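You operate a simulated robot arm through the tools that you are given. There is no shell and no other tool. Be economical: measure what you need, move in short steps, check, and stop when the job is done.

The job below is to be done with a simulated two-armed robot. You get a single attempt, and the scene is never put back.

Task
Put the white cloth from the top of the bagging bench on the low deck of the store cart. Fetch the green tin from the top of the jumbo bench and set it on the top of frame two. Take the blue flag and leave it on the brown disc. Take the green flag and put it on the top of frame two. Pick up the yellow flag with one hand, pass it to the other hand and put it on the top of frame two. Open the humidifier lid. Any order will do. Set down upright: green tin.

It is judged by the outcome, as a careful person would: the job done as asked, and still so three seconds after it is handed in. It fails if anything else is knocked over, pushed out of place, dropped, spilled or broken. Lids that push on must go on centred and level and be pressed home; caps that screw on are set level and turned clockwise until they are tight. Flat cloth is picked up by pressing the open fingertips on it (5 to 10 N) and closing them slowly along it; thin cloth reads only 2 to 8 mm in the jaws.

Robot
Two 7-joint arms with two-finger parallel grippers on one trunk, on a base that drives. Base frame: it is fixed to the floor where the robot stands at the start and does not move with it; the origin is under the middle of the robot, x ahead of it, y to its left, z up; the surface under the hand at the start is at about z = 0.78. Units: m, rad, N and s.
The left shoulder is at the start at [0.077, 0.182, 1.062], the right one opposite. With the tool pointing down near the work surface each hand reaches from about 0.3 to 0.76 m from the robot's upright axis, wherever it stands, measured 20 degrees to its own side. Places, roughly: blue flag (8x2x24 cm) [-12.4, 6.5, 1]; brown disc (26x26x1 cm) [-12, 6.4, 0.3]; green flag (8x2x24 cm) [-12.4, 6.5, 1]; green tin (4x4x6 cm) [-12, 6.3, 0.9]; humidifier lid [-12.1, -2.6, 0.7]; low deck of the store cart [-1.4, -2.6, 0.2]; top of frame two [-10.6, 4.9, 1.4]; white cloth (11x7x2 cm) [0.5, 0.1, 0.8]; yellow flag (8x2x24 cm) [-12.5, 6.5, 1]. Payload 3.91 kg a hand.
Tool frame (each hand has its own): the origin (TCP) lies between the finger pads and is the grasp point; the fingertips stand 0.03 m ahead of it; z points along the fingers, y is the line along which they close. Largest opening 0.11 m; finger width 0.02, thickness 0.01; the body of the gripper, 0.048 by 0.112 m, starts 0.055 m behind the TCP.
Orientation is told as [roll, pitch, yaw] about the base's x, y, z axes, in that order, counted from this pose: with the fingers straight down and closing along the base's y, the tool's x points along the base's -x, its y along +y and its z along -z.

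Tools
- The arms move only by the tool apply_moves. It takes "left_motion", "right_motion" or both (then of equal length, played together; a hand with none holds still); each is a list of rows, each a list of 2 entries, a list of its own where there are three numbers: the shift along the tool's x, y, z in m, then the turn, a rotation vector about the tool's x, y, z in rad. In form: [[[x, y, z], [ax, ay, az]], ...]. A call has 1 to 8 rows; each row shifts and turns the commanded pose from where the row before left it, along the tool's axes as they then stand. "left_grip" and "right_grip" are, for a hand that has rows, the closure, from 0 (fully open) to 1 (shut), set as the call begins (left out, the last holds). Rows are played at 5 a second. More than 0.05 m and 0.15 rad between two rows, or a gripper value outside its range, and nothing of the call is played. Where a pose cannot be reached the arm comes as near as it can. A force on the tool above 40 N (or 10 N above the force at the start of the call, whichever is more), or a blocked arm, ends the call early, and 0.2 s more pass. Each finger travels about 0.072 m/s and halts on what it meets, pressing with about 39 N; the grip force reading is that of the motor and also rises with nothing between the fingers. The clock runs only during rows and for 0.2 s after the last one: add rows that do not move to give the fingers time. It gives the time, the measured TCP pose, the force on the tool (base axes), the opening and the grip force at its end, in the units of the frame above (readings bear some noise), with the torque about the TCP (base axes, N m) and any sound that the robot's microphone picked up.
- Cameras (640 x 400 px; columns grow to the right, rows downward): "scene" is now at [0.2189, 0.0103, 1.2326]; the picture's right is [0.13, -0.99, 0.00], its down [-0.70, -0.09, -0.71] and it looks along [0.70, 0.09, -0.71] (base axes); focal length 223 px, centre (320, 200). "left" rides on the left gripper at [0.072, -0.017, -0.103] in its tool frame; the picture's right is [0.23, 0.97, 0.00], its down [-0.76, 0.18, -0.62] and it looks along [-0.61, 0.14, 0.78] (tool axes); focal length 222 px, centre (320, 200). "right" rides on the right gripper at [0.073, 0.017, -0.103] in its tool frame; the picture's right is [-0.23, 0.97, 0.00], its down [-0.76, -0.18, -0.62] and it looks along [-0.61, -0.14, 0.78] (tool axes); focal length 222 px, centre (320, 200). There is no depth. A picture from a camera that has moved, and an enlarged one, comes with that camera's place and axes in the base frame and with its lens.
- grab_frame(camera): a new picture of that camera. It takes no simulated time.
- slide_trunk(by): slides the trunk up (or, below 0, down) by that many m; the arms and the scene camera ride with it, the base frame stays. It gives what a move gives, with no picture.
- roll_base(legs): drives the robot by 1 to 6 legs, each [ahead, left, turn to the left] in m, m and rad, along the robot's own axes; the way and the turn of a leg run together, so that a leg with both is an arc; at most 1.5 m and 3.142 rad a leg. The arms and the cameras ride along, it lands a little off, and it stops where it bumps. It gives what a move gives.
- head_to(pan, tilt): turns the head with the scene camera to pan (to the left, within 1.396 rad either way) and tilt (down, from -0.506 to 1.204), counted from straight ahead of the robot. It gives what a move gives.
- inspect(camera, box): a new picture of the part [left, top, right, bottom] of that camera's present view, enlarged. It takes no simulated time.
- close_job(): hands the job in; it is judged then, once.

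Work in short steps. Places have to be worked out from the pictures, the camera data and where the tool is seen: move nearer, look again, correct. Check each grasp and each placing, and mend what went wrong. You have 186 turns and 158 pictures in all, those below and enlarged ones among them. Open the grippers and draw the arms clear of the work before you hand the job in, unless the task says otherwise.

The tools are called after "Emit:" as name(argument=value, ...) on one line, values as JSON. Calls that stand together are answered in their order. apply_moves: Moves the arms, as the interface text tells. Its arguments: {"type":"object","properties":{"left_motion":{"type":"array","items":{"type":"array"}},"left_grip":{"type":"number"},"right_motion":{"type":"array","items":{"type":"array"}},"right_grip":{"type":"number"}},"required":[]} The other tools are called the same way: slide_trunk (by) slides the trunk up or down; roll_base (legs) drives the base; head_to (pan, tilt) turns the head that bears the scene camera; grab_frame (camera) takes a picture; inspect (camera, box) takes an enlarged picture of a part of a camera's view; close_job () hands the job in.

At the start:

```text
time: 0.0
left_ee_pos: [0.4843, 0.3531, 1.0153]
left_orientation: [-0.001, 0.002, -0.001]
left_ft_force: [-0.2, 0.8, -0.1]
left_moment: [-0.02, 0.0, 0.02]
left_gripper_width: 0.11
left_grasp_force: 0.0
right_ee_pos: [0.4637, -0.1369, 1.0688]
right_orientation: [0.001, 0.0, 0.001]
right_ft_force: [0.6, -0.2, -0.3]
right_moment: [0.02, -0.02, -0.04]
right_gripper_width: 0.1102
right_grasp_force: 0.1
trunk travel left (down, up): [-0.325, 0.189]
robot x, y, heading: [0.0002, 0.0024, 0.003]
head pan, tilt: [0.127, 0.787]
```

scene: 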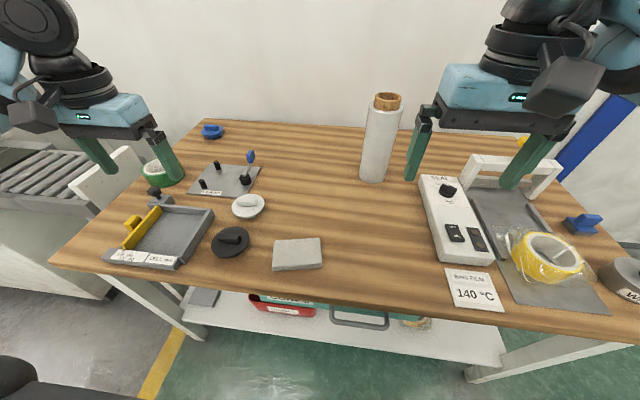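
right: 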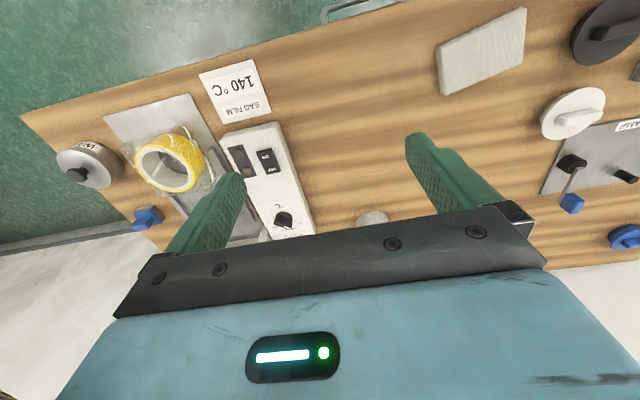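
left: 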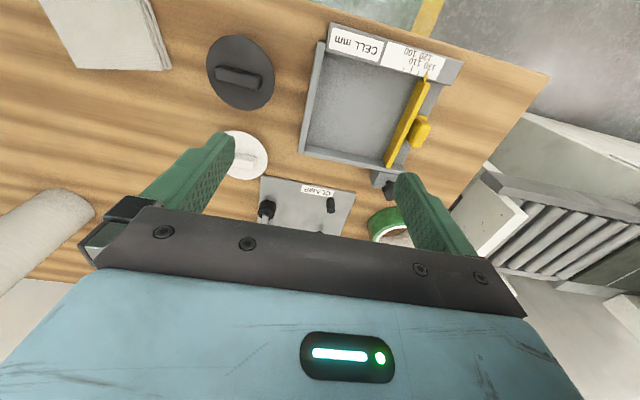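

The cloth lies at about [0.48, 0.09, 0.79], with its long side along y. I move the left hand over it and the right hand aside.

Emit:
apply_moves(left_motion=[[[0, -0.043, 0.01], [0, 0, 0]], [[0, -0.043, 0.01], [0, 0, 0]], [[0, -0.043, 0.01], [0, 0, 0]], [[0, -0.043, 0.01], [0, 0, 0]], [[0, -0.043, 0.01], [0, 0, 0]], [[0, -0.043, 0.01], [0, 0, 0]], [[0, 0, 0], [0, 0, 0]]], right_motion=[[[0, -0.03, 0], [0, 0, 0]], [[0, -0.03, 0], [0, 0, 0]], [[0, -0.03, 0], [0, 0, 0]], [[0, -0.03, 0], [0, 0, 0]], [[0, 0, 0], [0, 0, 0]], [[0, 0, 0], [0, 0, 0]], [[0, 0, 0], [0, 0, 0]]])

Emit:
inspect(camera="scene", box=[220, 170, 380, 300])

```text
time: 1.6
left_ee_pos: [0.4835, 0.0953, 0.9575]
left_orientation: [0.0, 0.002, 0.001]
left_ft_force: [0.5, 0.8, 0.1]
left_moment: [-0.02, 0.0, -0.01]
left_gripper_width: 0.1099
left_grasp_force: 0.1
right_ee_pos: [0.465, -0.2554, 1.0698]
right_orientation: [-0.003, -0.002, 0.001]
right_ft_force: [-0.5, 0.2, 0.3]
right_moment: [-0.03, -0.02, -0.03]
right_gripper_width: 0.1096
right_grasp_force: 0.0
trunk travel left (down, up): [-0.325, 0.189]
robot x, y, heading: [0.001, 0.0029, 0.003]
head pan, tilt: [0.127, 0.787]
```

```text
3.08 times, centred on (300, 235) of scene
camera zoom: at [0.2188, 0.011, 1.2326], right [0.13, -0.99, 0.0], down [-0.7, -0.09, -0.71], along [0.7, 0.09, -0.71], focal length 686 px, centre (382, 92)
```

zoom: 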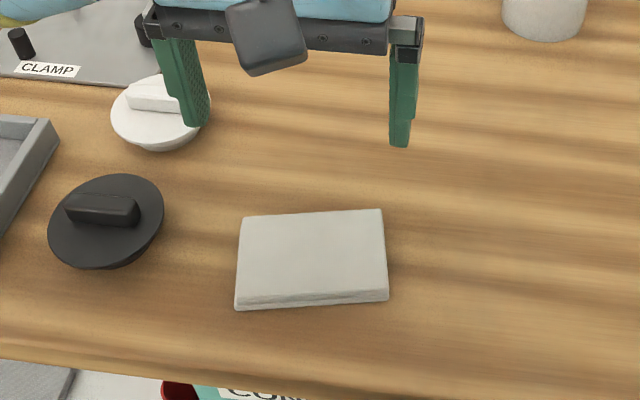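

The cloth centre comes out at (0.4785, 0.095), turned about 0.2 rad. I turn the left hand so that it closes across the short side.

Emit:
apply_moves(left_motion=[[[0, 0, 0], [0, 0, 0.137]], [[0, 0, 0], [0, 0, 0.137]], [[0, 0, 0], [0, 0, 0.137]], [[0, 0, 0], [0, 0, 0.137]], [[0, 0, 0], [0, 0, 0.137]], [[0, 0, 0], [0, 0, 0.137]], [[0, 0, 0], [0, 0, 0.137]]])

Emit:
apply_moves(left_motion=[[[0, 0, 0], [0, 0, 0.137]], [[0, 0, 0], [0, 0, 0.137]], [[0, 0, 0], [0, 0, 0.137]], [[0, 0, 0.02], [0, 0, 0]], [[0, 0, 0.02], [0, 0, 0]], [[0, 0, 0], [0, 0, 0]]])

Emit:
grab_frame(camera="left")

Emit:
inspect(camera="scene", box=[220, 170, 380, 300])

```text
time: 3.2
left_ee_pos: [0.4843, 0.0927, 0.9561]
left_orientation: [-0.002, -0.001, -0.962]
left_ft_force: [1.1, 0.2, 0.7]
left_moment: [-0.02, -0.01, 0.02]
left_gripper_width: 0.1098
left_grasp_force: 0.1
right_ee_pos: [0.4651, -0.2562, 1.0689]
right_orientation: [0.0, 0.001, -0.001]
right_ft_force: [0.6, 1.1, -0.5]
right_moment: [0.03, 0.03, 0.01]
right_gripper_width: 0.1101
right_grasp_force: 0.1
trunk travel left (down, up): [-0.325, 0.189]
robot x, y, heading: [0.0007, 0.0037, 0.004]
head pan, tilt: [0.127, 0.787]
```

```text
time: 4.6
left_ee_pos: [0.4852, 0.0929, 0.9143]
left_orientation: [0.0, 0.0, -1.37]
left_ft_force: [-0.7, 0.3, -0.2]
left_moment: [0.01, 0.02, 0.02]
left_gripper_width: 0.1104
left_grasp_force: 0.0
right_ee_pos: [0.4639, -0.256, 1.0695]
right_orientation: [-0.001, 0.002, 0.0]
right_ft_force: [-0.4, -1.1, -0.1]
right_moment: [-0.01, -0.01, 0.01]
right_gripper_width: 0.1102
right_grasp_force: 0.0
trunk travel left (down, up): [-0.325, 0.189]
robot x, y, heading: [-0.0036, -0.0046, -0.002]
head pan, tilt: [0.127, 0.787]
```

```text
153 pictures are left
camera left: at [0.4536, 0.1619, 1.0192], right [0.91, 0.42, 0.0], down [0.33, -0.71, 0.62], along [0.26, -0.57, -0.78], focal length 222 px, centre (320, 200)
```

left: 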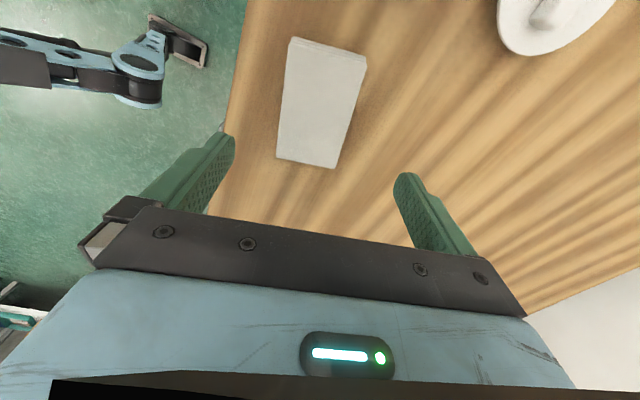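

```text
3.08 times, centred on (300, 235) of scene
camera zoom: at [0.2188, 0.0103, 1.2326], right [0.13, -0.99, 0.0], down [-0.7, -0.09, -0.71], along [0.7, 0.09, -0.71], focal length 686 px, centre (382, 92)
```

zoom: 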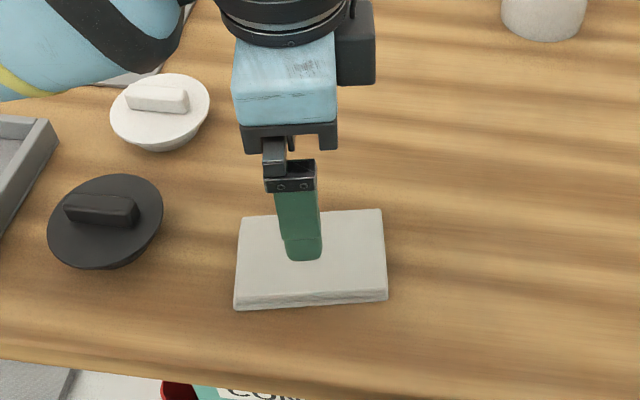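

Both views agree on a centre near (0.479, 0.10). I go down astride the cloth, stopping with the tips just off the bench.

Emit:
apply_moves(left_motion=[[[0.008, -0.004, 0.03], [0, 0, 0]], [[0, 0, 0.03], [0, 0, 0]], [[0, 0, 0.025], [0, 0, 0]], [[0, 0, 0.012], [0, 0, 0]], [[0, 0, 0], [0, 0, 0]]])

Emit:
grab_frame(camera="left")

```text
time: 5.8
left_ee_pos: [0.4801, 0.1005, 0.8183]
left_orientation: [0.0, 0.001, -1.369]
left_ft_force: [0.1, -0.8, -0.3]
left_moment: [0.0, -0.02, 0.02]
left_gripper_width: 0.11
left_grasp_force: 0.1
right_ee_pos: [0.4639, -0.2574, 1.069]
right_orientation: [0.001, 0.0, 0.001]
right_ft_force: [0.7, -0.6, -0.2]
right_moment: [-0.01, 0.02, -0.03]
right_gripper_width: 0.1102
right_grasp_force: 0.1
trunk travel left (down, up): [-0.325, 0.189]
robot x, y, heading: [0.0006, 0.0009, -0.003]
head pan, tilt: [0.127, 0.787]
```

```text
151 pictures are left
camera left: at [0.4485, 0.1685, 0.9223], right [0.91, 0.42, 0.0], down [0.33, -0.71, 0.62], along [0.26, -0.57, -0.78], focal length 222 px, centre (320, 200)
```

left: 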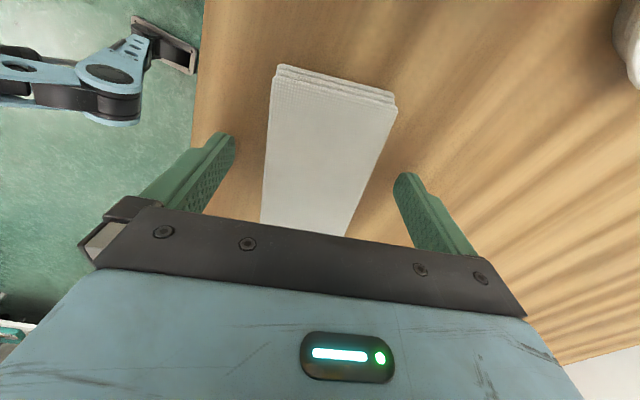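

The folded stack is centred between the fingers. I lower 3 mm more and close.

Emit:
apply_moves(left_motion=[[[0, 0, 0.003], [0, 0, 0]], [[0, 0, 0], [0, 0, 0]], [[0, 0, 0], [0, 0, 0]], [[0, 0, 0], [0, 0, 0]], [[0, 0, 0], [0, 0, 0]], [[0, 0, 0], [0, 0, 0]]], left_grip=0.6)

Emit:
grab_frame(camera="left")

```text
time: 7.2
left_ee_pos: [0.48, 0.0996, 0.8158]
left_orientation: [0.001, 0.0, -1.37]
left_ft_force: [0.6, 0.6, -0.2]
left_moment: [0.02, 0.02, 0.02]
left_gripper_width: 0.0668
left_grasp_force: 38.8
right_ee_pos: [0.4643, -0.2562, 1.069]
right_orientation: [0.0, 0.001, -0.001]
right_ft_force: [0.1, 0.2, -0.8]
right_moment: [0.0, -0.01, 0.0]
right_gripper_width: 0.1101
right_grasp_force: 0.1
trunk travel left (down, up): [-0.325, 0.189]
robot x, y, heading: [0.0004, -0.0003, 0.0]
head pan, tilt: [0.127, 0.787]
```

```text
150 pictures are left
camera left: at [0.4478, 0.1685, 0.9194], right [0.91, 0.42, 0.0], down [0.33, -0.71, 0.62], along [0.26, -0.57, -0.78], focal length 222 px, centre (320, 200)
```

left: 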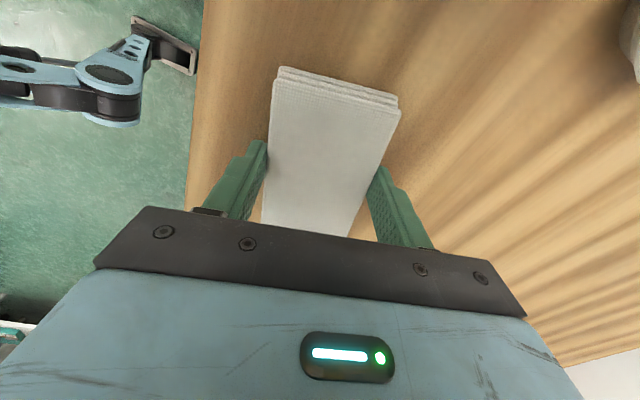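

The stack holds like a solid at 67 mm. I lift it and look around with the scene camera.

Emit:
apply_moves(left_motion=[[[0, 0, -0.03], [0, 0, 0]], [[0, 0, -0.04], [0, 0, 0]], [[0, 0, -0.04], [0, 0, 0]], [[0, 0, -0.04], [0, 0, 0]], [[0, 0, -0.04], [0, 0, 0]], [[0, 0, 0], [0, 0, 0]]])

Emit:
head_to(pan=-1.39, tilt=0.35)

Emit:
grab_frame(camera="left")

Emit:
grab_frame(camera="scene")

```text
time: 8.6
left_ee_pos: [0.4787, 0.1009, 1.0037]
left_orientation: [-0.002, -0.001, -1.37]
left_ft_force: [0.0, 0.4, 0.1]
left_moment: [0.01, 0.01, 0.03]
left_gripper_width: 0.067
left_grasp_force: 38.9
right_ee_pos: [0.4651, -0.2558, 1.0692]
right_orientation: [0.002, 0.001, -0.001]
right_ft_force: [0.4, -0.6, -0.6]
right_moment: [-0.02, -0.01, 0.01]
right_gripper_width: 0.1103
right_grasp_force: 0.1
trunk travel left (down, up): [-0.325, 0.189]
robot x, y, heading: [-0.0025, -0.0016, 0.003]
head pan, tilt: [0.127, 0.787]
```

```text
time: 10.2
left_ee_pos: [0.479, 0.1007, 1.0037]
left_orientation: [0.0, 0.0, -1.369]
left_ft_force: [-0.1, 0.1, -1.3]
left_moment: [-0.02, -0.02, 0.0]
left_gripper_width: 0.0667
left_grasp_force: 39.0
right_ee_pos: [0.4632, -0.2563, 1.069]
right_orientation: [-0.001, -0.001, -0.001]
right_ft_force: [0.2, 0.7, 0.5]
right_moment: [-0.02, 0.02, 0.01]
right_gripper_width: 0.1103
right_grasp_force: 0.0
trunk travel left (down, up): [-0.325, 0.189]
robot x, y, heading: [0.0028, -0.0005, -0.001]
head pan, tilt: [-1.389, 0.351]
```

```text
149 pictures are left
camera left: at [0.4474, 0.1694, 1.108], right [0.91, 0.42, 0.0], down [0.33, -0.71, 0.62], along [0.26, -0.57, -0.78], focal length 222 px, centre (320, 200)
```

left: 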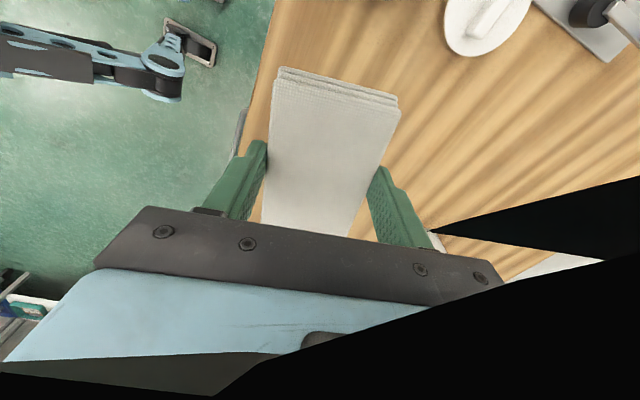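

```text
148 pictures are left
camera scene: at [0.1552, -0.0916, 1.2712], right [-0.98, -0.18, 0.0], down [-0.06, 0.34, -0.94], along [0.17, -0.92, -0.34], focal length 223 px, centre (320, 200)
```

scene: 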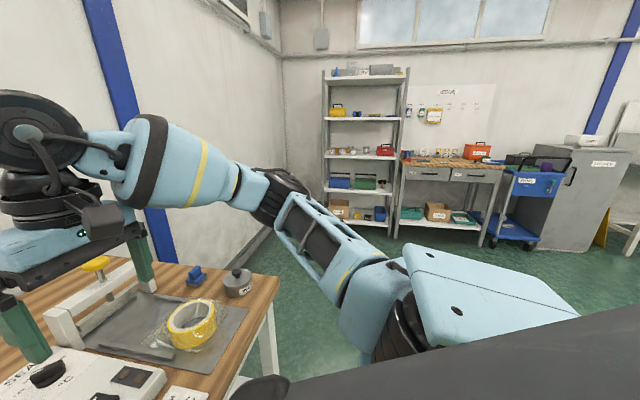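

The cloth is held. The blue cart at the far wall is at the store cart's listed place, so I look closer at it.

Emit:
inspect(camera="scene", box=[400, 110, 640, 260])

```text
2.67 times, centred on (520, 185) of scene
camera zoom: at [0.1552, -0.0916, 1.2712], right [-0.98, -0.18, 0.0], down [-0.06, 0.34, -0.94], along [0.17, -0.92, -0.34], focal length 595 px, centre (-213, 240)
```

zoom: 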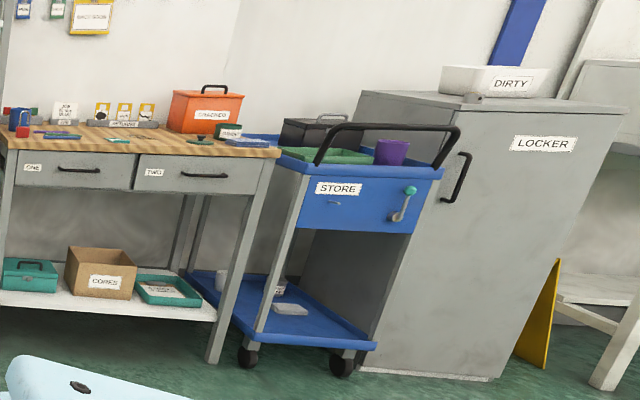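

That is the STORE cart, with its low deck open towards +y. Before backing up I check the left side, since I don't know what is behind me.

Emit:
head_to(pan=1.39, tilt=0.35)

Emit:
grab_frame(camera="scene")

```text
time: 12.7
left_ee_pos: [0.4789, 0.1019, 1.0031]
left_orientation: [0.001, 0.001, -1.369]
left_ft_force: [-0.6, -0.9, -0.4]
left_moment: [-0.02, 0.01, -0.04]
left_gripper_width: 0.0667
left_grasp_force: 39.2
right_ee_pos: [0.4642, -0.2563, 1.0692]
right_orientation: [0.0, -0.001, -0.001]
right_ft_force: [-0.4, -0.4, -0.2]
right_moment: [0.0, -0.01, -0.04]
right_gripper_width: 0.1097
right_grasp_force: 0.0
trunk travel left (down, up): [-0.325, 0.189]
robot x, y, heading: [-0.0016, 0.0025, 0.002]
head pan, tilt: [1.389, 0.351]
```

```text
146 pictures are left
camera scene: at [0.1552, 0.0916, 1.2712], right [0.98, -0.18, 0.0], down [-0.06, -0.34, -0.94], along [0.17, 0.92, -0.34], focal length 223 px, centre (320, 200)
```

scene: 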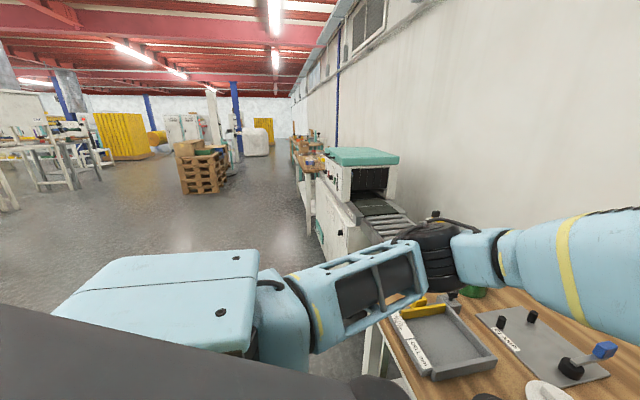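

The floor is open on both sides. I back off 0.45 m, turn right and look ahead.

Emit:
roll_base(legs=[[-0.45, 0, 0], [0, 0, -1.57]])

Emit:
head_to(pan=0.4, tilt=0.3)

Emit:
grab_frame(camera="scene")

Emit:
head_to(pan=-0.6, tilt=0.35)

Emit:
grab_frame(camera="scene")

```text
time: 19.1
left_ee_pos: [-0.3332, -0.4759, 1.0036]
left_orientation: [0.0, 0.0, -2.921]
left_ft_force: [0.6, -0.5, -0.2]
left_moment: [-0.04, 0.0, 0.01]
left_gripper_width: 0.0668
left_grasp_force: 39.3
right_ee_pos: [-0.6903, -0.4689, 1.0685]
right_orientation: [0.001, 0.0, -1.549]
right_ft_force: [0.6, -0.2, 0.5]
right_moment: [0.04, 0.03, 0.02]
right_gripper_width: 0.1096
right_grasp_force: 0.0
trunk travel left (down, up): [-0.325, 0.189]
robot x, y, heading: [-0.448, 0.0021, -1.557]
head pan, tilt: [1.389, 0.351]
```

```text
time: 20.4
left_ee_pos: [-0.3326, -0.4778, 1.0028]
left_orientation: [-0.002, 0.0, -2.919]
left_ft_force: [0.3, 0.3, -0.9]
left_moment: [-0.03, 0.01, -0.05]
left_gripper_width: 0.0668
left_grasp_force: 38.6
right_ee_pos: [-0.6901, -0.4692, 1.0698]
right_orientation: [-0.001, 0.0, -1.55]
right_ft_force: [0.0, 0.5, 0.4]
right_moment: [-0.01, 0.02, 0.0]
right_gripper_width: 0.11
right_grasp_force: 0.0
trunk travel left (down, up): [-0.325, 0.189]
robot x, y, heading: [-0.4464, 0.005, -1.549]
head pan, tilt: [0.4, 0.3]
```

```text
145 pictures are left
camera scene: at [-0.4035, -0.2231, 1.276], right [-0.91, -0.41, 0.0], down [-0.12, 0.27, -0.96], along [0.39, -0.87, -0.3], focal length 223 px, centre (320, 200)
```

scene: 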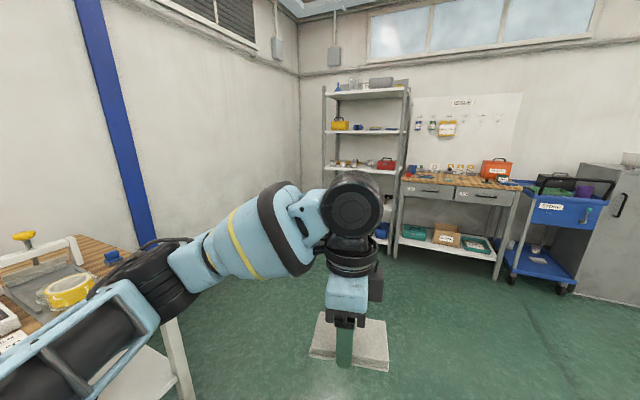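

```text
time: 21.6
left_ee_pos: [-0.3333, -0.4767, 1.0026]
left_orientation: [0.0, 0.001, -2.919]
left_ft_force: [0.9, 0.0, 0.0]
left_moment: [-0.03, 0.02, 0.01]
left_gripper_width: 0.0666
left_grasp_force: 39.0
right_ee_pos: [-0.6899, -0.4685, 1.0698]
right_orientation: [0.0, 0.0, -1.549]
right_ft_force: [-0.6, -0.5, 0.3]
right_moment: [0.0, -0.01, 0.0]
right_gripper_width: 0.1099
right_grasp_force: 0.0
trunk travel left (down, up): [-0.325, 0.189]
robot x, y, heading: [-0.4436, 0.0017, -1.551]
head pan, tilt: [-0.6, 0.351]
```

```text
144 pictures are left
camera scene: at [-0.4926, -0.2159, 1.2712], right [-0.84, 0.55, 0.0], down [0.19, 0.29, -0.94], along [-0.51, -0.79, -0.34], focal length 223 px, centre (320, 200)
```

scene: 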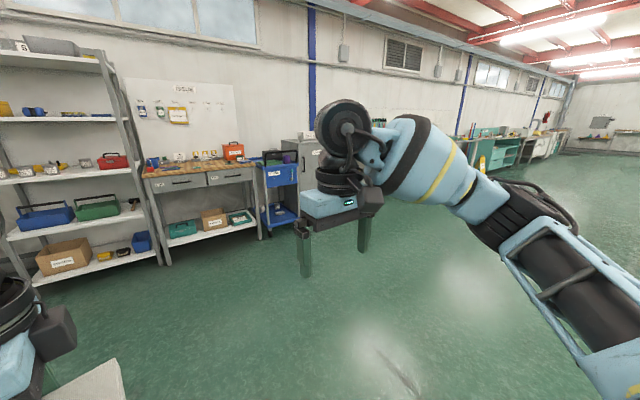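

The way to the cart is clear. I drive to about 1.2 m in front of it and look again.

Emit:
roll_base(legs=[[1.2, 0, 0], [0, -0.92, 0]])

Emit:
head_to(pan=0, tilt=0.6)

Emit:
grab_frame(camera="scene")

```text
time: 35.9
left_ee_pos: [-1.2211, -1.72, 1.004]
left_orientation: [0.001, 0.0, -2.897]
left_ft_force: [-0.3, 0.4, -0.7]
left_moment: [0.01, 0.04, 0.03]
left_gripper_width: 0.0666
left_grasp_force: 39.3
right_ee_pos: [-1.5786, -1.7212, 1.0689]
right_orientation: [0.0, -0.001, -1.527]
right_ft_force: [0.1, 0.2, 0.3]
right_moment: [-0.02, -0.01, 0.03]
right_gripper_width: 0.11
right_grasp_force: 0.1
trunk travel left (down, up): [-0.325, 0.189]
robot x, y, heading: [-1.3412, -1.2466, -1.526]
head pan, tilt: [-0.6, 0.351]
```

```text
time: 36.9
left_ee_pos: [-1.2211, -1.7204, 1.0043]
left_orientation: [-0.001, 0.0, -2.897]
left_ft_force: [0.6, 0.6, -0.6]
left_moment: [-0.02, 0.0, -0.02]
left_gripper_width: 0.0667
left_grasp_force: 39.5
right_ee_pos: [-1.5794, -1.7203, 1.0681]
right_orientation: [0.001, -0.002, -1.528]
right_ft_force: [-0.1, -0.1, 0.0]
right_moment: [-0.01, -0.01, 0.02]
right_gripper_width: 0.1102
right_grasp_force: 0.1
trunk travel left (down, up): [-0.325, 0.189]
robot x, y, heading: [-1.3391, -1.245, -1.527]
head pan, tilt: [0.0, 0.6]
```

```text
143 pictures are left
camera scene: at [-1.3331, -1.4727, 1.2485], right [-1.0, -0.04, 0.0], down [-0.02, 0.56, -0.83], along [0.03, -0.82, -0.56], focal length 223 px, centre (320, 200)
```

scene: 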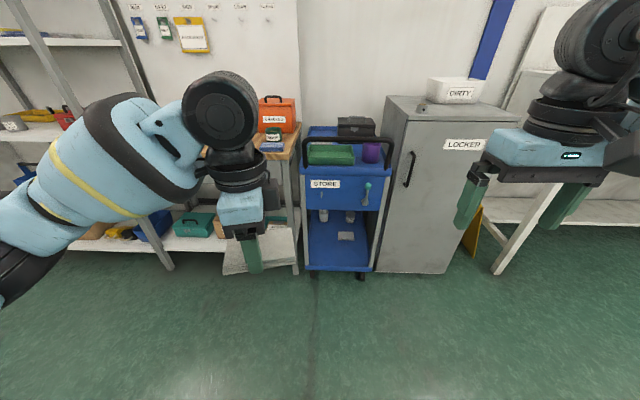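

Emit:
inspect(camera="scene", box=[270, 110, 430, 290])

```text
2.22 times, centred on (350, 200) of scene
camera zoom: at [-1.3331, -1.4727, 1.2485], right [-1.0, -0.04, 0.0], down [-0.02, 0.56, -0.83], along [0.03, -0.82, -0.56], focal length 496 px, centre (253, 200)
```

zoom: 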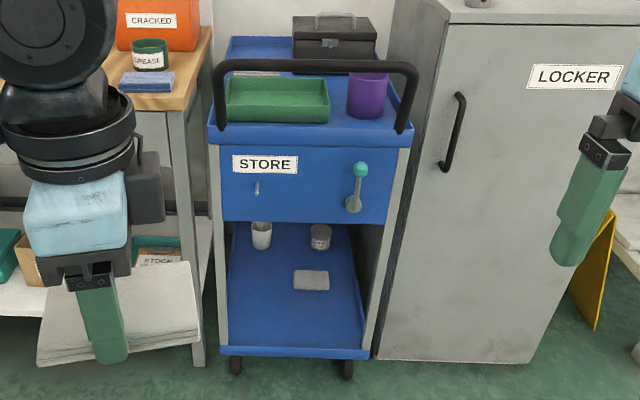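

The cart's front edge is at about y=-2.31, x from -1.22 to -1.60, with the drawer bottom near z=0.62. A grey card lies deeper in, around (-1.47, -2.58). I plan to set the cloth at about (-1.38, -2.41). I lower the trunk and draw the right hand in.

Emit:
slide_trunk(by=-0.32)

Emit:
apply_moves(right_motion=[[[0.04, 0, 0], [0, 0, 0]], [[0.04, 0, 0], [0, 0, 0]], [[0.04, 0, -0.03], [0, 0, 0]], [[0.03, 0, -0.03], [0, 0, 0]], [[0, 0, 0], [0, 0, 0]], [[0, 0, 0], [0, 0, 0]]], left_motion=[[[0, 0, 0.04], [0, 0, 0]], [[0, 0, 0.04], [0, 0, 0]], [[0, 0, 0.04], [0, 0, 0]], [[0, 0, 0.04], [0, 0, 0]], [[0, 0, 0], [0, 0, 0]], [[0, 0, 0], [0, 0, 0]]])

Emit:
roll_base(legs=[[0, -0.14, -0.04]])

Emit:
head_to(pan=0.1, tilt=0.7)

Emit:
grab_frame(camera="scene")

```text
time: 40.1
left_ee_pos: [-1.2203, -1.7202, 0.6837]
left_orientation: [-0.001, 0.0, -2.898]
left_ft_force: [-0.3, 1.3, -0.5]
left_moment: [-0.01, 0.02, 0.02]
left_gripper_width: 0.0668
left_grasp_force: 38.7
right_ee_pos: [-1.5797, -1.72, 0.7491]
right_orientation: [0.0, -0.002, -1.528]
right_ft_force: [-0.3, 0.5, -0.6]
right_moment: [-0.02, 0.02, -0.01]
right_gripper_width: 0.1099
right_grasp_force: 0.1
trunk travel left (down, up): [-0.005, 0.509]
robot x, y, heading: [-1.3419, -1.2466, -1.527]
head pan, tilt: [0.0, 0.6]
```

```text
time: 41.5
left_ee_pos: [-1.2205, -1.7221, 0.5233]
left_orientation: [0.001, 0.0, -2.897]
left_ft_force: [-0.2, 0.0, -0.7]
left_moment: [-0.01, -0.01, 0.02]
left_gripper_width: 0.0666
left_grasp_force: 38.8
right_ee_pos: [-1.5853, -1.5693, 0.8083]
right_orientation: [0.0, -0.001, -1.526]
right_ft_force: [0.4, -1.0, -0.3]
right_moment: [0.02, -0.01, 0.0]
right_gripper_width: 0.1098
right_grasp_force: 0.0
trunk travel left (down, up): [-0.005, 0.509]
robot x, y, heading: [-1.3404, -1.2478, -1.529]
head pan, tilt: [0.0, 0.6]
```

```text
time: 43.4
left_ee_pos: [-1.3786, -1.7285, 0.5247]
left_orientation: [0.001, 0.0, -2.938]
left_ft_force: [-0.2, -0.4, -1.0]
left_moment: [0.0, 0.01, 0.0]
left_gripper_width: 0.0667
left_grasp_force: 39.5
right_ee_pos: [-1.7376, -1.5622, 0.8089]
right_orientation: [0.0, -0.003, -1.567]
right_ft_force: [-0.1, 0.6, -0.2]
right_moment: [0.0, 0.02, 0.0]
right_gripper_width: 0.1098
right_grasp_force: 0.1
trunk travel left (down, up): [-0.005, 0.509]
robot x, y, heading: [-1.4797, -1.248, -1.566]
head pan, tilt: [0.0, 0.6]
```

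```text
time: 44.0
left_ee_pos: [-1.3795, -1.7299, 0.5236]
left_orientation: [0.001, 0.0, -2.937]
left_ft_force: [1.0, -0.7, -0.6]
left_moment: [0.02, -0.02, 0.0]
left_gripper_width: 0.0665
left_grasp_force: 39.2
right_ee_pos: [-1.7372, -1.5626, 0.8092]
right_orientation: [-0.001, 0.001, -1.567]
right_ft_force: [0.6, 0.7, 0.2]
right_moment: [-0.02, -0.01, -0.01]
right_gripper_width: 0.1102
right_grasp_force: 0.1
trunk travel left (down, up): [-0.005, 0.509]
robot x, y, heading: [-1.4803, -1.2466, -1.569]
head pan, tilt: [0.099, 0.7]
```

```text
141 pictures are left
camera scene: at [-1.4727, -1.5787, 0.9022], right [-0.99, -0.1, 0.0], down [-0.07, 0.64, -0.77], along [0.08, -0.76, -0.64], focal length 223 px, centre (320, 200)
```

scene: 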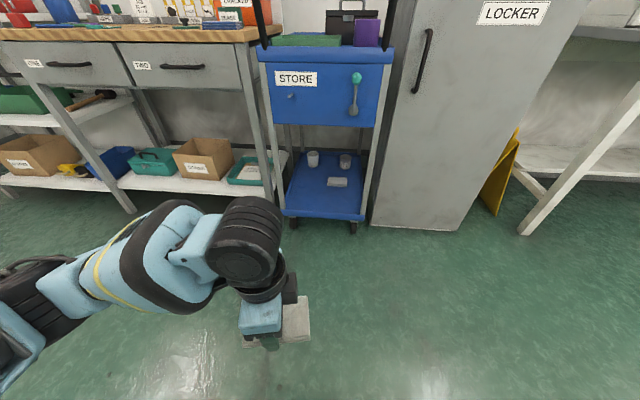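

The scene is clear. I extend and lower the left hand, then tilt it 30° forward.

Emit:
apply_moves(left_motion=[[[-0.004, 0.0197, 0.036], [0, 0, 0]], [[-0.004, 0.0197, 0.036], [0, 0, 0]], [[-0.004, 0.0197, 0.036], [0, 0, 0]], [[-0.004, 0.0197, 0.036], [0, 0, 0]], [[-0.004, 0.0197, 0.036], [0, 0, 0]], [[-0.004, 0.0197, 0.036], [0, 0, 0]], [[0, 0, 0], [0, 0, 0]]])

Emit:
apply_moves(left_motion=[[[0, 0, 0], [-0.127, -0.026, 0]], [[0, 0, 0], [-0.127, -0.026, 0]], [[0, 0, 0], [-0.127, -0.026, 0]], [[0, 0, 0], [-0.127, -0.026, 0]], [[0, 0, 0], [0, 0, 0]]])

Emit:
grab_frame(camera="scene")

Emit:
grab_frame(camera="left")

```text
time: 45.6
left_ee_pos: [-1.3767, -1.8513, 0.3103]
left_orientation: [0.001, 0.001, -2.94]
left_ft_force: [-0.6, -0.1, 0.3]
left_moment: [-0.03, -0.04, 0.0]
left_gripper_width: 0.0666
left_grasp_force: 39.1
right_ee_pos: [-1.7368, -1.5623, 0.8074]
right_orientation: [-0.001, 0.0, -1.567]
right_ft_force: [0.2, -0.6, -0.1]
right_moment: [-0.01, 0.03, 0.01]
right_gripper_width: 0.1098
right_grasp_force: 0.0
trunk travel left (down, up): [-0.005, 0.509]
robot x, y, heading: [-1.4824, -1.2481, -1.566]
head pan, tilt: [0.099, 0.7]
```

```text
time: 46.8
left_ee_pos: [-1.3787, -1.8488, 0.3077]
left_orientation: [0.511, -0.101, -2.965]
left_ft_force: [-0.3, 0.3, -0.9]
left_moment: [0.01, 0.02, 0.01]
left_gripper_width: 0.0667
left_grasp_force: 39.3
right_ee_pos: [-1.7375, -1.5629, 0.8084]
right_orientation: [0.0, 0.0, -1.567]
right_ft_force: [0.0, -0.1, 0.1]
right_moment: [-0.01, 0.01, 0.02]
right_gripper_width: 0.1101
right_grasp_force: 0.1
trunk travel left (down, up): [-0.005, 0.509]
robot x, y, heading: [-1.4837, -1.2466, -1.568]
head pan, tilt: [0.099, 0.7]
```

```text
140 pictures are left
camera scene: at [-1.4727, -1.5787, 0.9021], right [-0.99, -0.1, 0.0], down [-0.07, 0.64, -0.76], along [0.08, -0.76, -0.64], focal length 223 px, centre (320, 200)
```

scene: 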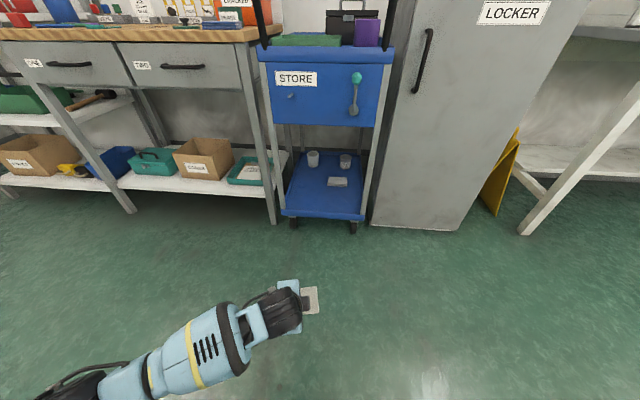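

```text
139 pictures are left
camera left: at [-1.3117, -1.7705, 0.384], right [0.42, -0.79, 0.45], down [-0.71, 0.02, 0.7], along [-0.57, -0.62, -0.55], focal length 222 px, centre (320, 200)
```

left: 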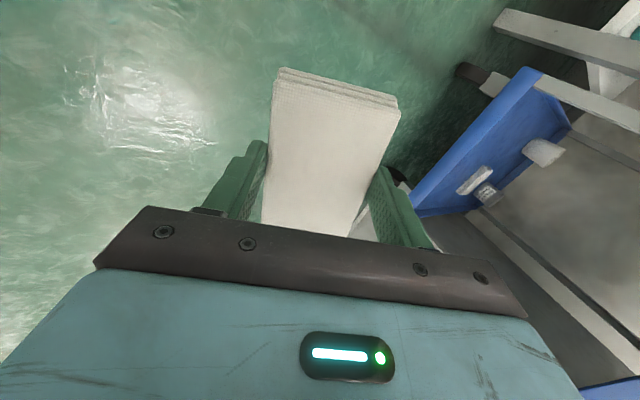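

The tilted cloth's lowest point is about 0.25, above the deck rim. I drive in most of the way and check.

Emit:
roll_base(legs=[[0.42, 0, 0]])

Emit:
head_to(pan=0.1, tilt=1.0)

Emit:
grab_frame(camera="scene")

Emit:
grab_frame(camera="left")

```text
time: 49.4
left_ee_pos: [-1.3801, -2.2716, 0.3091]
left_orientation: [0.51, -0.101, -2.968]
left_ft_force: [-1.0, 0.3, -0.4]
left_moment: [-0.01, 0.02, -0.01]
left_gripper_width: 0.0667
left_grasp_force: 39.2
right_ee_pos: [-1.7374, -1.9829, 0.8091]
right_orientation: [-0.001, -0.001, -1.572]
right_ft_force: [-0.1, -0.3, -0.4]
right_moment: [-0.02, 0.01, 0.02]
right_gripper_width: 0.1097
right_grasp_force: 0.1
trunk travel left (down, up): [-0.005, 0.509]
robot x, y, heading: [-1.4843, -1.6632, -1.576]
head pan, tilt: [0.099, 0.7]
```

```text
time: 50.2
left_ee_pos: [-1.379, -2.2713, 0.3083]
left_orientation: [0.51, -0.099, -2.969]
left_ft_force: [0.1, 0.4, 0.2]
left_moment: [0.03, -0.03, 0.02]
left_gripper_width: 0.0667
left_grasp_force: 39.2
right_ee_pos: [-1.7382, -1.9824, 0.8084]
right_orientation: [0.0, -0.003, -1.571]
right_ft_force: [-0.4, 0.0, 0.0]
right_moment: [0.01, 0.04, -0.03]
right_gripper_width: 0.1101
right_grasp_force: 0.0
trunk travel left (down, up): [-0.005, 0.509]
robot x, y, heading: [-1.4813, -1.669, -1.575]
head pan, tilt: [0.099, 1.0]
```

```text
138 pictures are left
camera scene: at [-1.4747, -1.9841, 0.8788], right [-1.0, -0.1, 0.0], down [-0.08, 0.84, -0.54], along [0.05, -0.54, -0.84], focal length 223 px, centre (320, 200)
```

scene: 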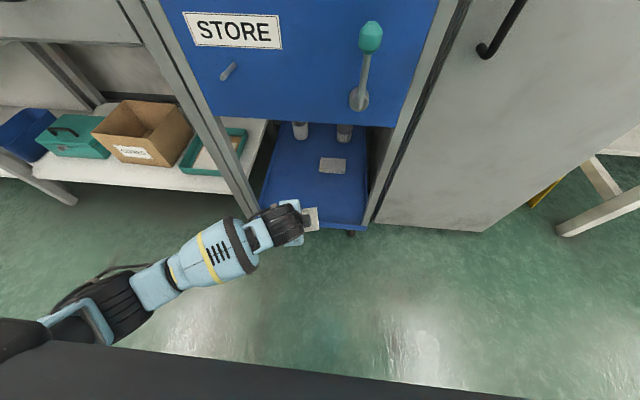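

```text
137 pictures are left
camera left: at [-1.3128, -2.1916, 0.3839], right [0.42, -0.79, 0.45], down [-0.71, 0.03, 0.7], along [-0.57, -0.61, -0.55], focal length 222 px, centre (320, 200)
```

left: 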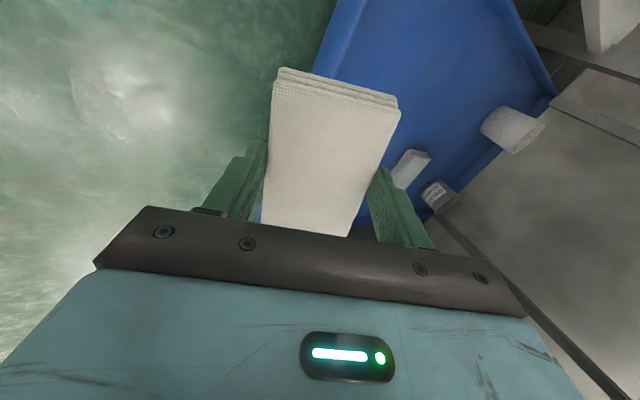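

The cloth lines up with the deck, clear of the block. I drive 0.13 m more.

Emit:
roll_base(legs=[[0.13, 0, 0]])

Emit:
grab_frame(camera="scene")

Emit:
grab_frame(camera="left")

```text
time: 51.5
left_ee_pos: [-1.3821, -2.4016, 0.3083]
left_orientation: [0.51, -0.098, -2.971]
left_ft_force: [-0.2, -0.1, -0.2]
left_moment: [0.01, 0.01, 0.03]
left_gripper_width: 0.0669
left_grasp_force: 38.3
right_ee_pos: [-1.7393, -2.1133, 0.8082]
right_orientation: [0.0, -0.001, -1.574]
right_ft_force: [0.2, 0.9, 0.5]
right_moment: [0.0, -0.01, 0.04]
right_gripper_width: 0.1099
right_grasp_force: 0.1
trunk travel left (down, up): [-0.005, 0.509]
robot x, y, heading: [-1.4779, -1.8029, -1.572]
head pan, tilt: [0.099, 1.0]
```

```text
136 pictures are left
camera scene: at [-1.4762, -2.1155, 0.8787], right [-1.0, -0.1, 0.0], down [-0.08, 0.84, -0.54], along [0.05, -0.54, -0.84], focal length 223 px, centre (320, 200)
```

scene: 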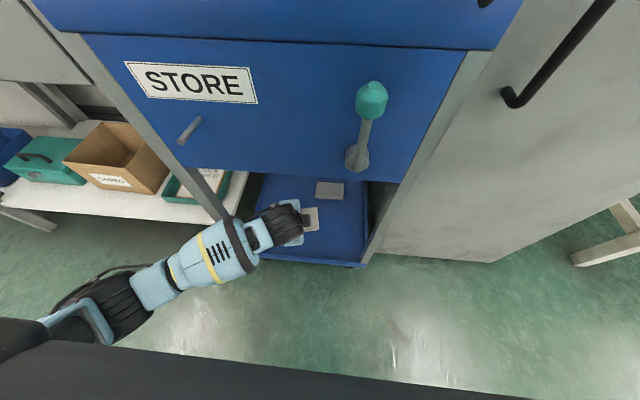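

```text
135 pictures are left
camera left: at [-1.3151, -2.3235, 0.3838], right [0.41, -0.79, 0.45], down [-0.71, 0.03, 0.7], along [-0.57, -0.61, -0.55], focal length 222 px, centre (320, 200)
```

left: 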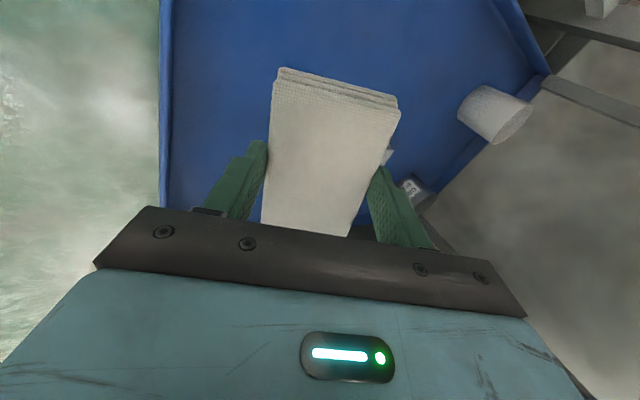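

It is over the deck. I lower vertically in small steps until it touches.

Emit:
apply_moves(left_motion=[[[0.001, -0.0049, 0.0087], [0, 0, 0]], [[0.001, -0.0049, 0.0087], [0, 0, 0]], [[0.001, -0.0049, 0.0087], [0, 0, 0]], [[0.001, -0.0049, 0.0087], [0, 0, 0]], [[0, 0, 0], [0, 0, 0]]])

Emit:
grab_frame(camera="left")

```text
time: 52.7
left_ee_pos: [-1.3823, -2.4024, 0.2682]
left_orientation: [0.511, -0.1, -2.971]
left_ft_force: [-0.2, 0.4, 0.0]
left_moment: [0.01, 0.0, 0.0]
left_gripper_width: 0.0666
left_grasp_force: 39.4
right_ee_pos: [-1.7398, -2.1135, 0.8081]
right_orientation: [0.0, -0.002, -1.575]
right_ft_force: [-0.6, -0.5, 0.0]
right_moment: [0.0, -0.01, 0.0]
right_gripper_width: 0.1098
right_grasp_force: 0.1
trunk travel left (down, up): [-0.005, 0.509]
robot x, y, heading: [-1.4851, -1.8008, -1.577]
head pan, tilt: [0.099, 1.0]
```

```text
134 pictures are left
camera left: at [-1.3153, -2.3232, 0.3429], right [0.41, -0.79, 0.45], down [-0.71, 0.03, 0.7], along [-0.57, -0.61, -0.55], focal length 222 px, centre (320, 200)
```

left: 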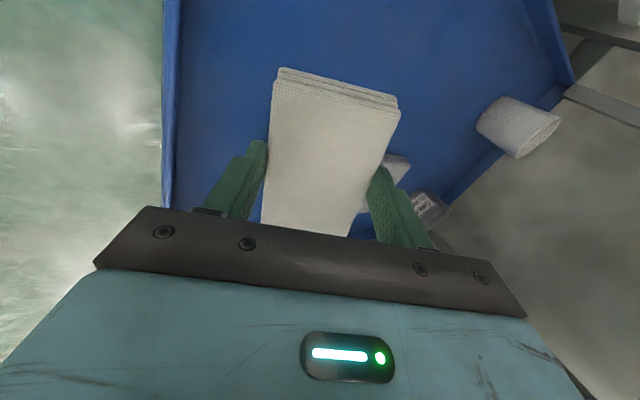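

Emit:
apply_moves(left_motion=[[[0.001, -0.0049, 0.0087], [0, 0, 0]], [[0.001, -0.0049, 0.0087], [0, 0, 0]], [[0.0005, -0.0025, 0.0043], [0, 0, 0]], [[0.0005, -0.0025, 0.0043], [0, 0, 0]]])

Emit:
apply_moves(left_motion=[[[0.0005, -0.0025, 0.0043], [0, 0, 0]], [[0.0005, -0.0025, 0.0043], [0, 0, 0]]])

```text
time: 53.7
left_ee_pos: [-1.3808, -2.4017, 0.2397]
left_orientation: [0.509, -0.098, -2.97]
left_ft_force: [-0.1, 0.2, 0.1]
left_moment: [0.05, 0.0, 0.03]
left_gripper_width: 0.0663
left_grasp_force: 38.6
right_ee_pos: [-1.7407, -2.1123, 0.8083]
right_orientation: [0.002, -0.002, -1.573]
right_ft_force: [-0.1, 0.7, 0.0]
right_moment: [0.0, -0.01, 0.0]
right_gripper_width: 0.11
right_grasp_force: 0.1
trunk travel left (down, up): [-0.005, 0.509]
robot x, y, heading: [-1.4842, -1.8002, -1.577]
head pan, tilt: [0.099, 1.0]
```

```text
time: 54.3
left_ee_pos: [-1.3837, -2.4021, 0.2282]
left_orientation: [0.509, -0.102, -2.972]
left_ft_force: [-0.5, -0.7, -0.6]
left_moment: [0.01, -0.03, -0.01]
left_gripper_width: 0.0669
left_grasp_force: 39.6
right_ee_pos: [-1.7396, -2.1123, 0.8087]
right_orientation: [-0.001, -0.001, -1.576]
right_ft_force: [0.1, 0.4, 0.1]
right_moment: [0.01, 0.02, 0.01]
right_gripper_width: 0.1102
right_grasp_force: 0.0
trunk travel left (down, up): [-0.005, 0.509]
robot x, y, heading: [-1.4799, -1.8025, -1.579]
head pan, tilt: [0.099, 1.0]
```

No contact yet; I continue.

Emit:
apply_moves(left_motion=[[[0.0005, -0.0025, 0.0043], [0, 0, 0]], [[0.0005, -0.0025, 0.0043], [0, 0, 0]]])

Emit:
apply_moves(left_motion=[[[0.0005, -0.0025, 0.0043], [0, 0, 0]], [[0.0005, -0.0025, 0.0043], [0, 0, 0]]])

Emit:
grab_frame(camera="left")

```text
time: 54.9
left_ee_pos: [-1.3826, -2.4005, 0.2174]
left_orientation: [0.509, -0.101, -2.969]
left_ft_force: [0.2, 0.5, -0.5]
left_moment: [0.0, -0.02, -0.02]
left_gripper_width: 0.0667
left_grasp_force: 39.8
right_ee_pos: [-1.7391, -2.1135, 0.8079]
right_orientation: [0.0, -0.002, -1.575]
right_ft_force: [0.2, -0.6, 0.2]
right_moment: [0.03, -0.04, 0.03]
right_gripper_width: 0.1105
right_grasp_force: 0.0
trunk travel left (down, up): [-0.005, 0.509]
robot x, y, heading: [-1.4808, -1.8009, -1.577]
head pan, tilt: [0.099, 1.0]
```

```text
time: 55.5
left_ee_pos: [-1.3844, -2.4023, 0.2103]
left_orientation: [0.513, -0.1, -2.972]
left_ft_force: [1.4, 5.6, 20.7]
left_moment: [0.74, -0.98, 0.22]
left_gripper_width: 0.0667
left_grasp_force: 38.6
right_ee_pos: [-1.7401, -2.1122, 0.8091]
right_orientation: [-0.001, -0.004, -1.575]
right_ft_force: [-0.7, -0.3, -0.4]
right_moment: [0.0, -0.01, -0.03]
right_gripper_width: 0.1101
right_grasp_force: 0.1
trunk travel left (down, up): [-0.005, 0.509]
robot x, y, heading: [-1.4846, -1.799, -1.577]
head pan, tilt: [0.099, 1.0]
```

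```text
133 pictures are left
camera left: at [-1.316, -2.3227, 0.286], right [0.41, -0.79, 0.45], down [-0.71, 0.03, 0.7], along [-0.57, -0.61, -0.55], focal length 222 px, centre (320, 200)
```

left: 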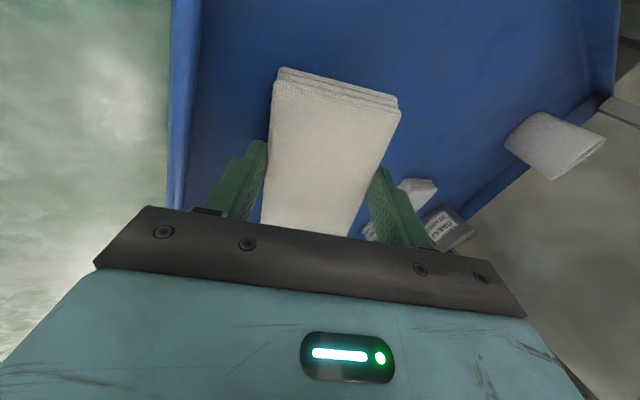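

It touches with 20 N. I back off 7 mm and open a little to let it settle.

Emit:
apply_moves(left_motion=[[[-0.0007, 0.0034, -0.006], [0, 0, 0]], [[0, 0, 0], [0, 0, 0]]])

Emit:
apply_moves(left_motion=[[[0, 0, 0], [0, 0, 0]], [[0, 0, 0], [0, 0, 0]], [[0, 0, 0], [0, 0, 0]], [[0, 0, 0], [0, 0, 0]]], left_grip=0.22)

Emit:
grab_frame(camera="left")

```text
time: 56.1
left_ee_pos: [-1.3825, -2.4013, 0.2143]
left_orientation: [0.507, -0.099, -2.971]
left_ft_force: [0.8, -0.3, -0.7]
left_moment: [0.01, 0.02, -0.02]
left_gripper_width: 0.0667
left_grasp_force: 39.2
right_ee_pos: [-1.7398, -2.1131, 0.8087]
right_orientation: [-0.001, -0.002, -1.575]
right_ft_force: [-0.1, 0.2, 0.5]
right_moment: [-0.02, 0.03, 0.02]
right_gripper_width: 0.1101
right_grasp_force: 0.1
trunk travel left (down, up): [-0.005, 0.509]
robot x, y, heading: [-1.4825, -1.7994, -1.575]
head pan, tilt: [0.099, 1.0]
```

```text
time: 57.1
left_ee_pos: [-1.3816, -2.4015, 0.216]
left_orientation: [0.509, -0.1, -2.972]
left_ft_force: [0.3, 0.1, 0.2]
left_moment: [0.03, -0.01, 0.01]
left_gripper_width: 0.0857
left_grasp_force: 0.1
right_ee_pos: [-1.74, -2.1124, 0.809]
right_orientation: [0.0, -0.001, -1.575]
right_ft_force: [-0.9, 0.8, -0.3]
right_moment: [0.01, 0.0, -0.01]
right_gripper_width: 0.1103
right_grasp_force: 0.2
trunk travel left (down, up): [-0.005, 0.509]
robot x, y, heading: [-1.4827, -1.8032, -1.574]
head pan, tilt: [0.099, 1.0]
```

```text
132 pictures are left
camera left: at [-1.3155, -2.3222, 0.2908], right [0.41, -0.79, 0.45], down [-0.71, 0.03, 0.7], along [-0.57, -0.61, -0.55], focal length 222 px, centre (320, 200)
```

left: 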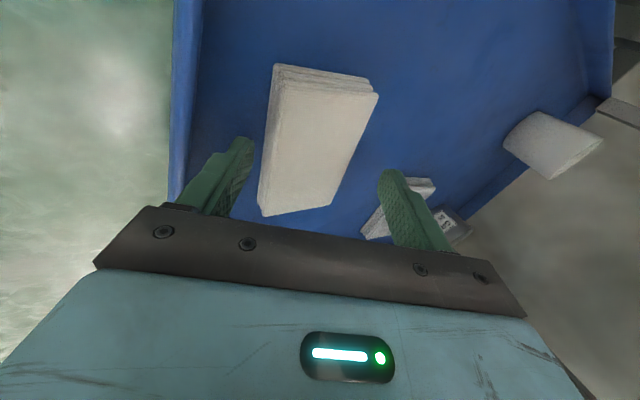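

The cloth lies flat on the deck. I raise the hand, check, and back out.

Emit:
apply_moves(left_motion=[[[-0.0025, 0.0122, -0.0217], [0, 0, 0]], [[-0.0025, 0.0122, -0.0217], [0, 0, 0]], [[-0.0025, 0.0122, -0.0217], [0, 0, 0]], [[-0.0025, 0.0122, -0.0217], [0, 0, 0]]])

Emit:
roll_base(legs=[[-0.5, 0, 0]])

Emit:
head_to(pan=0, tilt=0.7)

Emit:
grab_frame(camera="scene")

```text
time: 58.1
left_ee_pos: [-1.3814, -2.4029, 0.3141]
left_orientation: [0.508, -0.101, -2.972]
left_ft_force: [-0.2, -0.2, 0.1]
left_moment: [0.02, 0.0, 0.03]
left_gripper_width: 0.0858
left_grasp_force: 0.0
right_ee_pos: [-1.739, -2.1134, 0.808]
right_orientation: [0.0, -0.001, -1.574]
right_ft_force: [-0.4, 0.4, -0.3]
right_moment: [-0.01, 0.0, 0.0]
right_gripper_width: 0.1102
right_grasp_force: 0.0
trunk travel left (down, up): [-0.005, 0.509]
robot x, y, heading: [-1.4815, -1.8007, -1.572]
head pan, tilt: [0.099, 1.0]
```

```text
time: 61.1
left_ee_pos: [-1.3818, -1.8962, 0.3145]
left_orientation: [0.51, -0.098, -2.979]
left_ft_force: [0.8, -0.5, -0.2]
left_moment: [0.04, 0.03, -0.01]
left_gripper_width: 0.0857
left_grasp_force: 0.0
right_ee_pos: [-1.738, -1.6044, 0.8088]
right_orientation: [-0.002, -0.001, -1.58]
right_ft_force: [0.1, 1.1, 0.1]
right_moment: [0.02, 0.0, 0.01]
right_gripper_width: 0.1101
right_grasp_force: 0.0
trunk travel left (down, up): [-0.005, 0.509]
robot x, y, heading: [-1.4769, -1.2919, -1.582]
head pan, tilt: [0.099, 1.0]
```

```text
time: 61.9
left_ee_pos: [-1.3814, -1.8959, 0.3132]
left_orientation: [0.51, -0.1, -2.976]
left_ft_force: [0.3, 0.0, 0.1]
left_moment: [0.0, 0.0, -0.02]
left_gripper_width: 0.086
left_grasp_force: 0.0
right_ee_pos: [-1.737, -1.6037, 0.8085]
right_orientation: [0.0, -0.001, -1.58]
right_ft_force: [0.6, -0.1, 1.1]
right_moment: [0.01, 0.01, 0.01]
right_gripper_width: 0.1101
right_grasp_force: 0.1
trunk travel left (down, up): [-0.005, 0.509]
robot x, y, heading: [-1.4773, -1.2969, -1.58]
head pan, tilt: [0.0, 0.7]
```

```text
131 pictures are left
camera scene: at [-1.4816, -1.6237, 0.9021], right [-1.0, 0.01, 0.0], down [0.01, 0.64, -0.76], along [-0.01, -0.76, -0.64], focal length 223 px, centre (320, 200)
```

scene: 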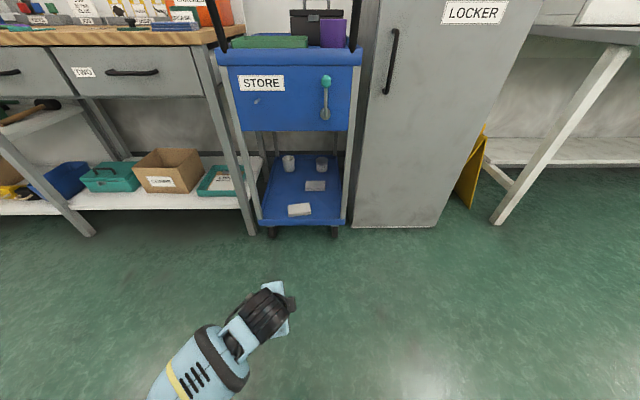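

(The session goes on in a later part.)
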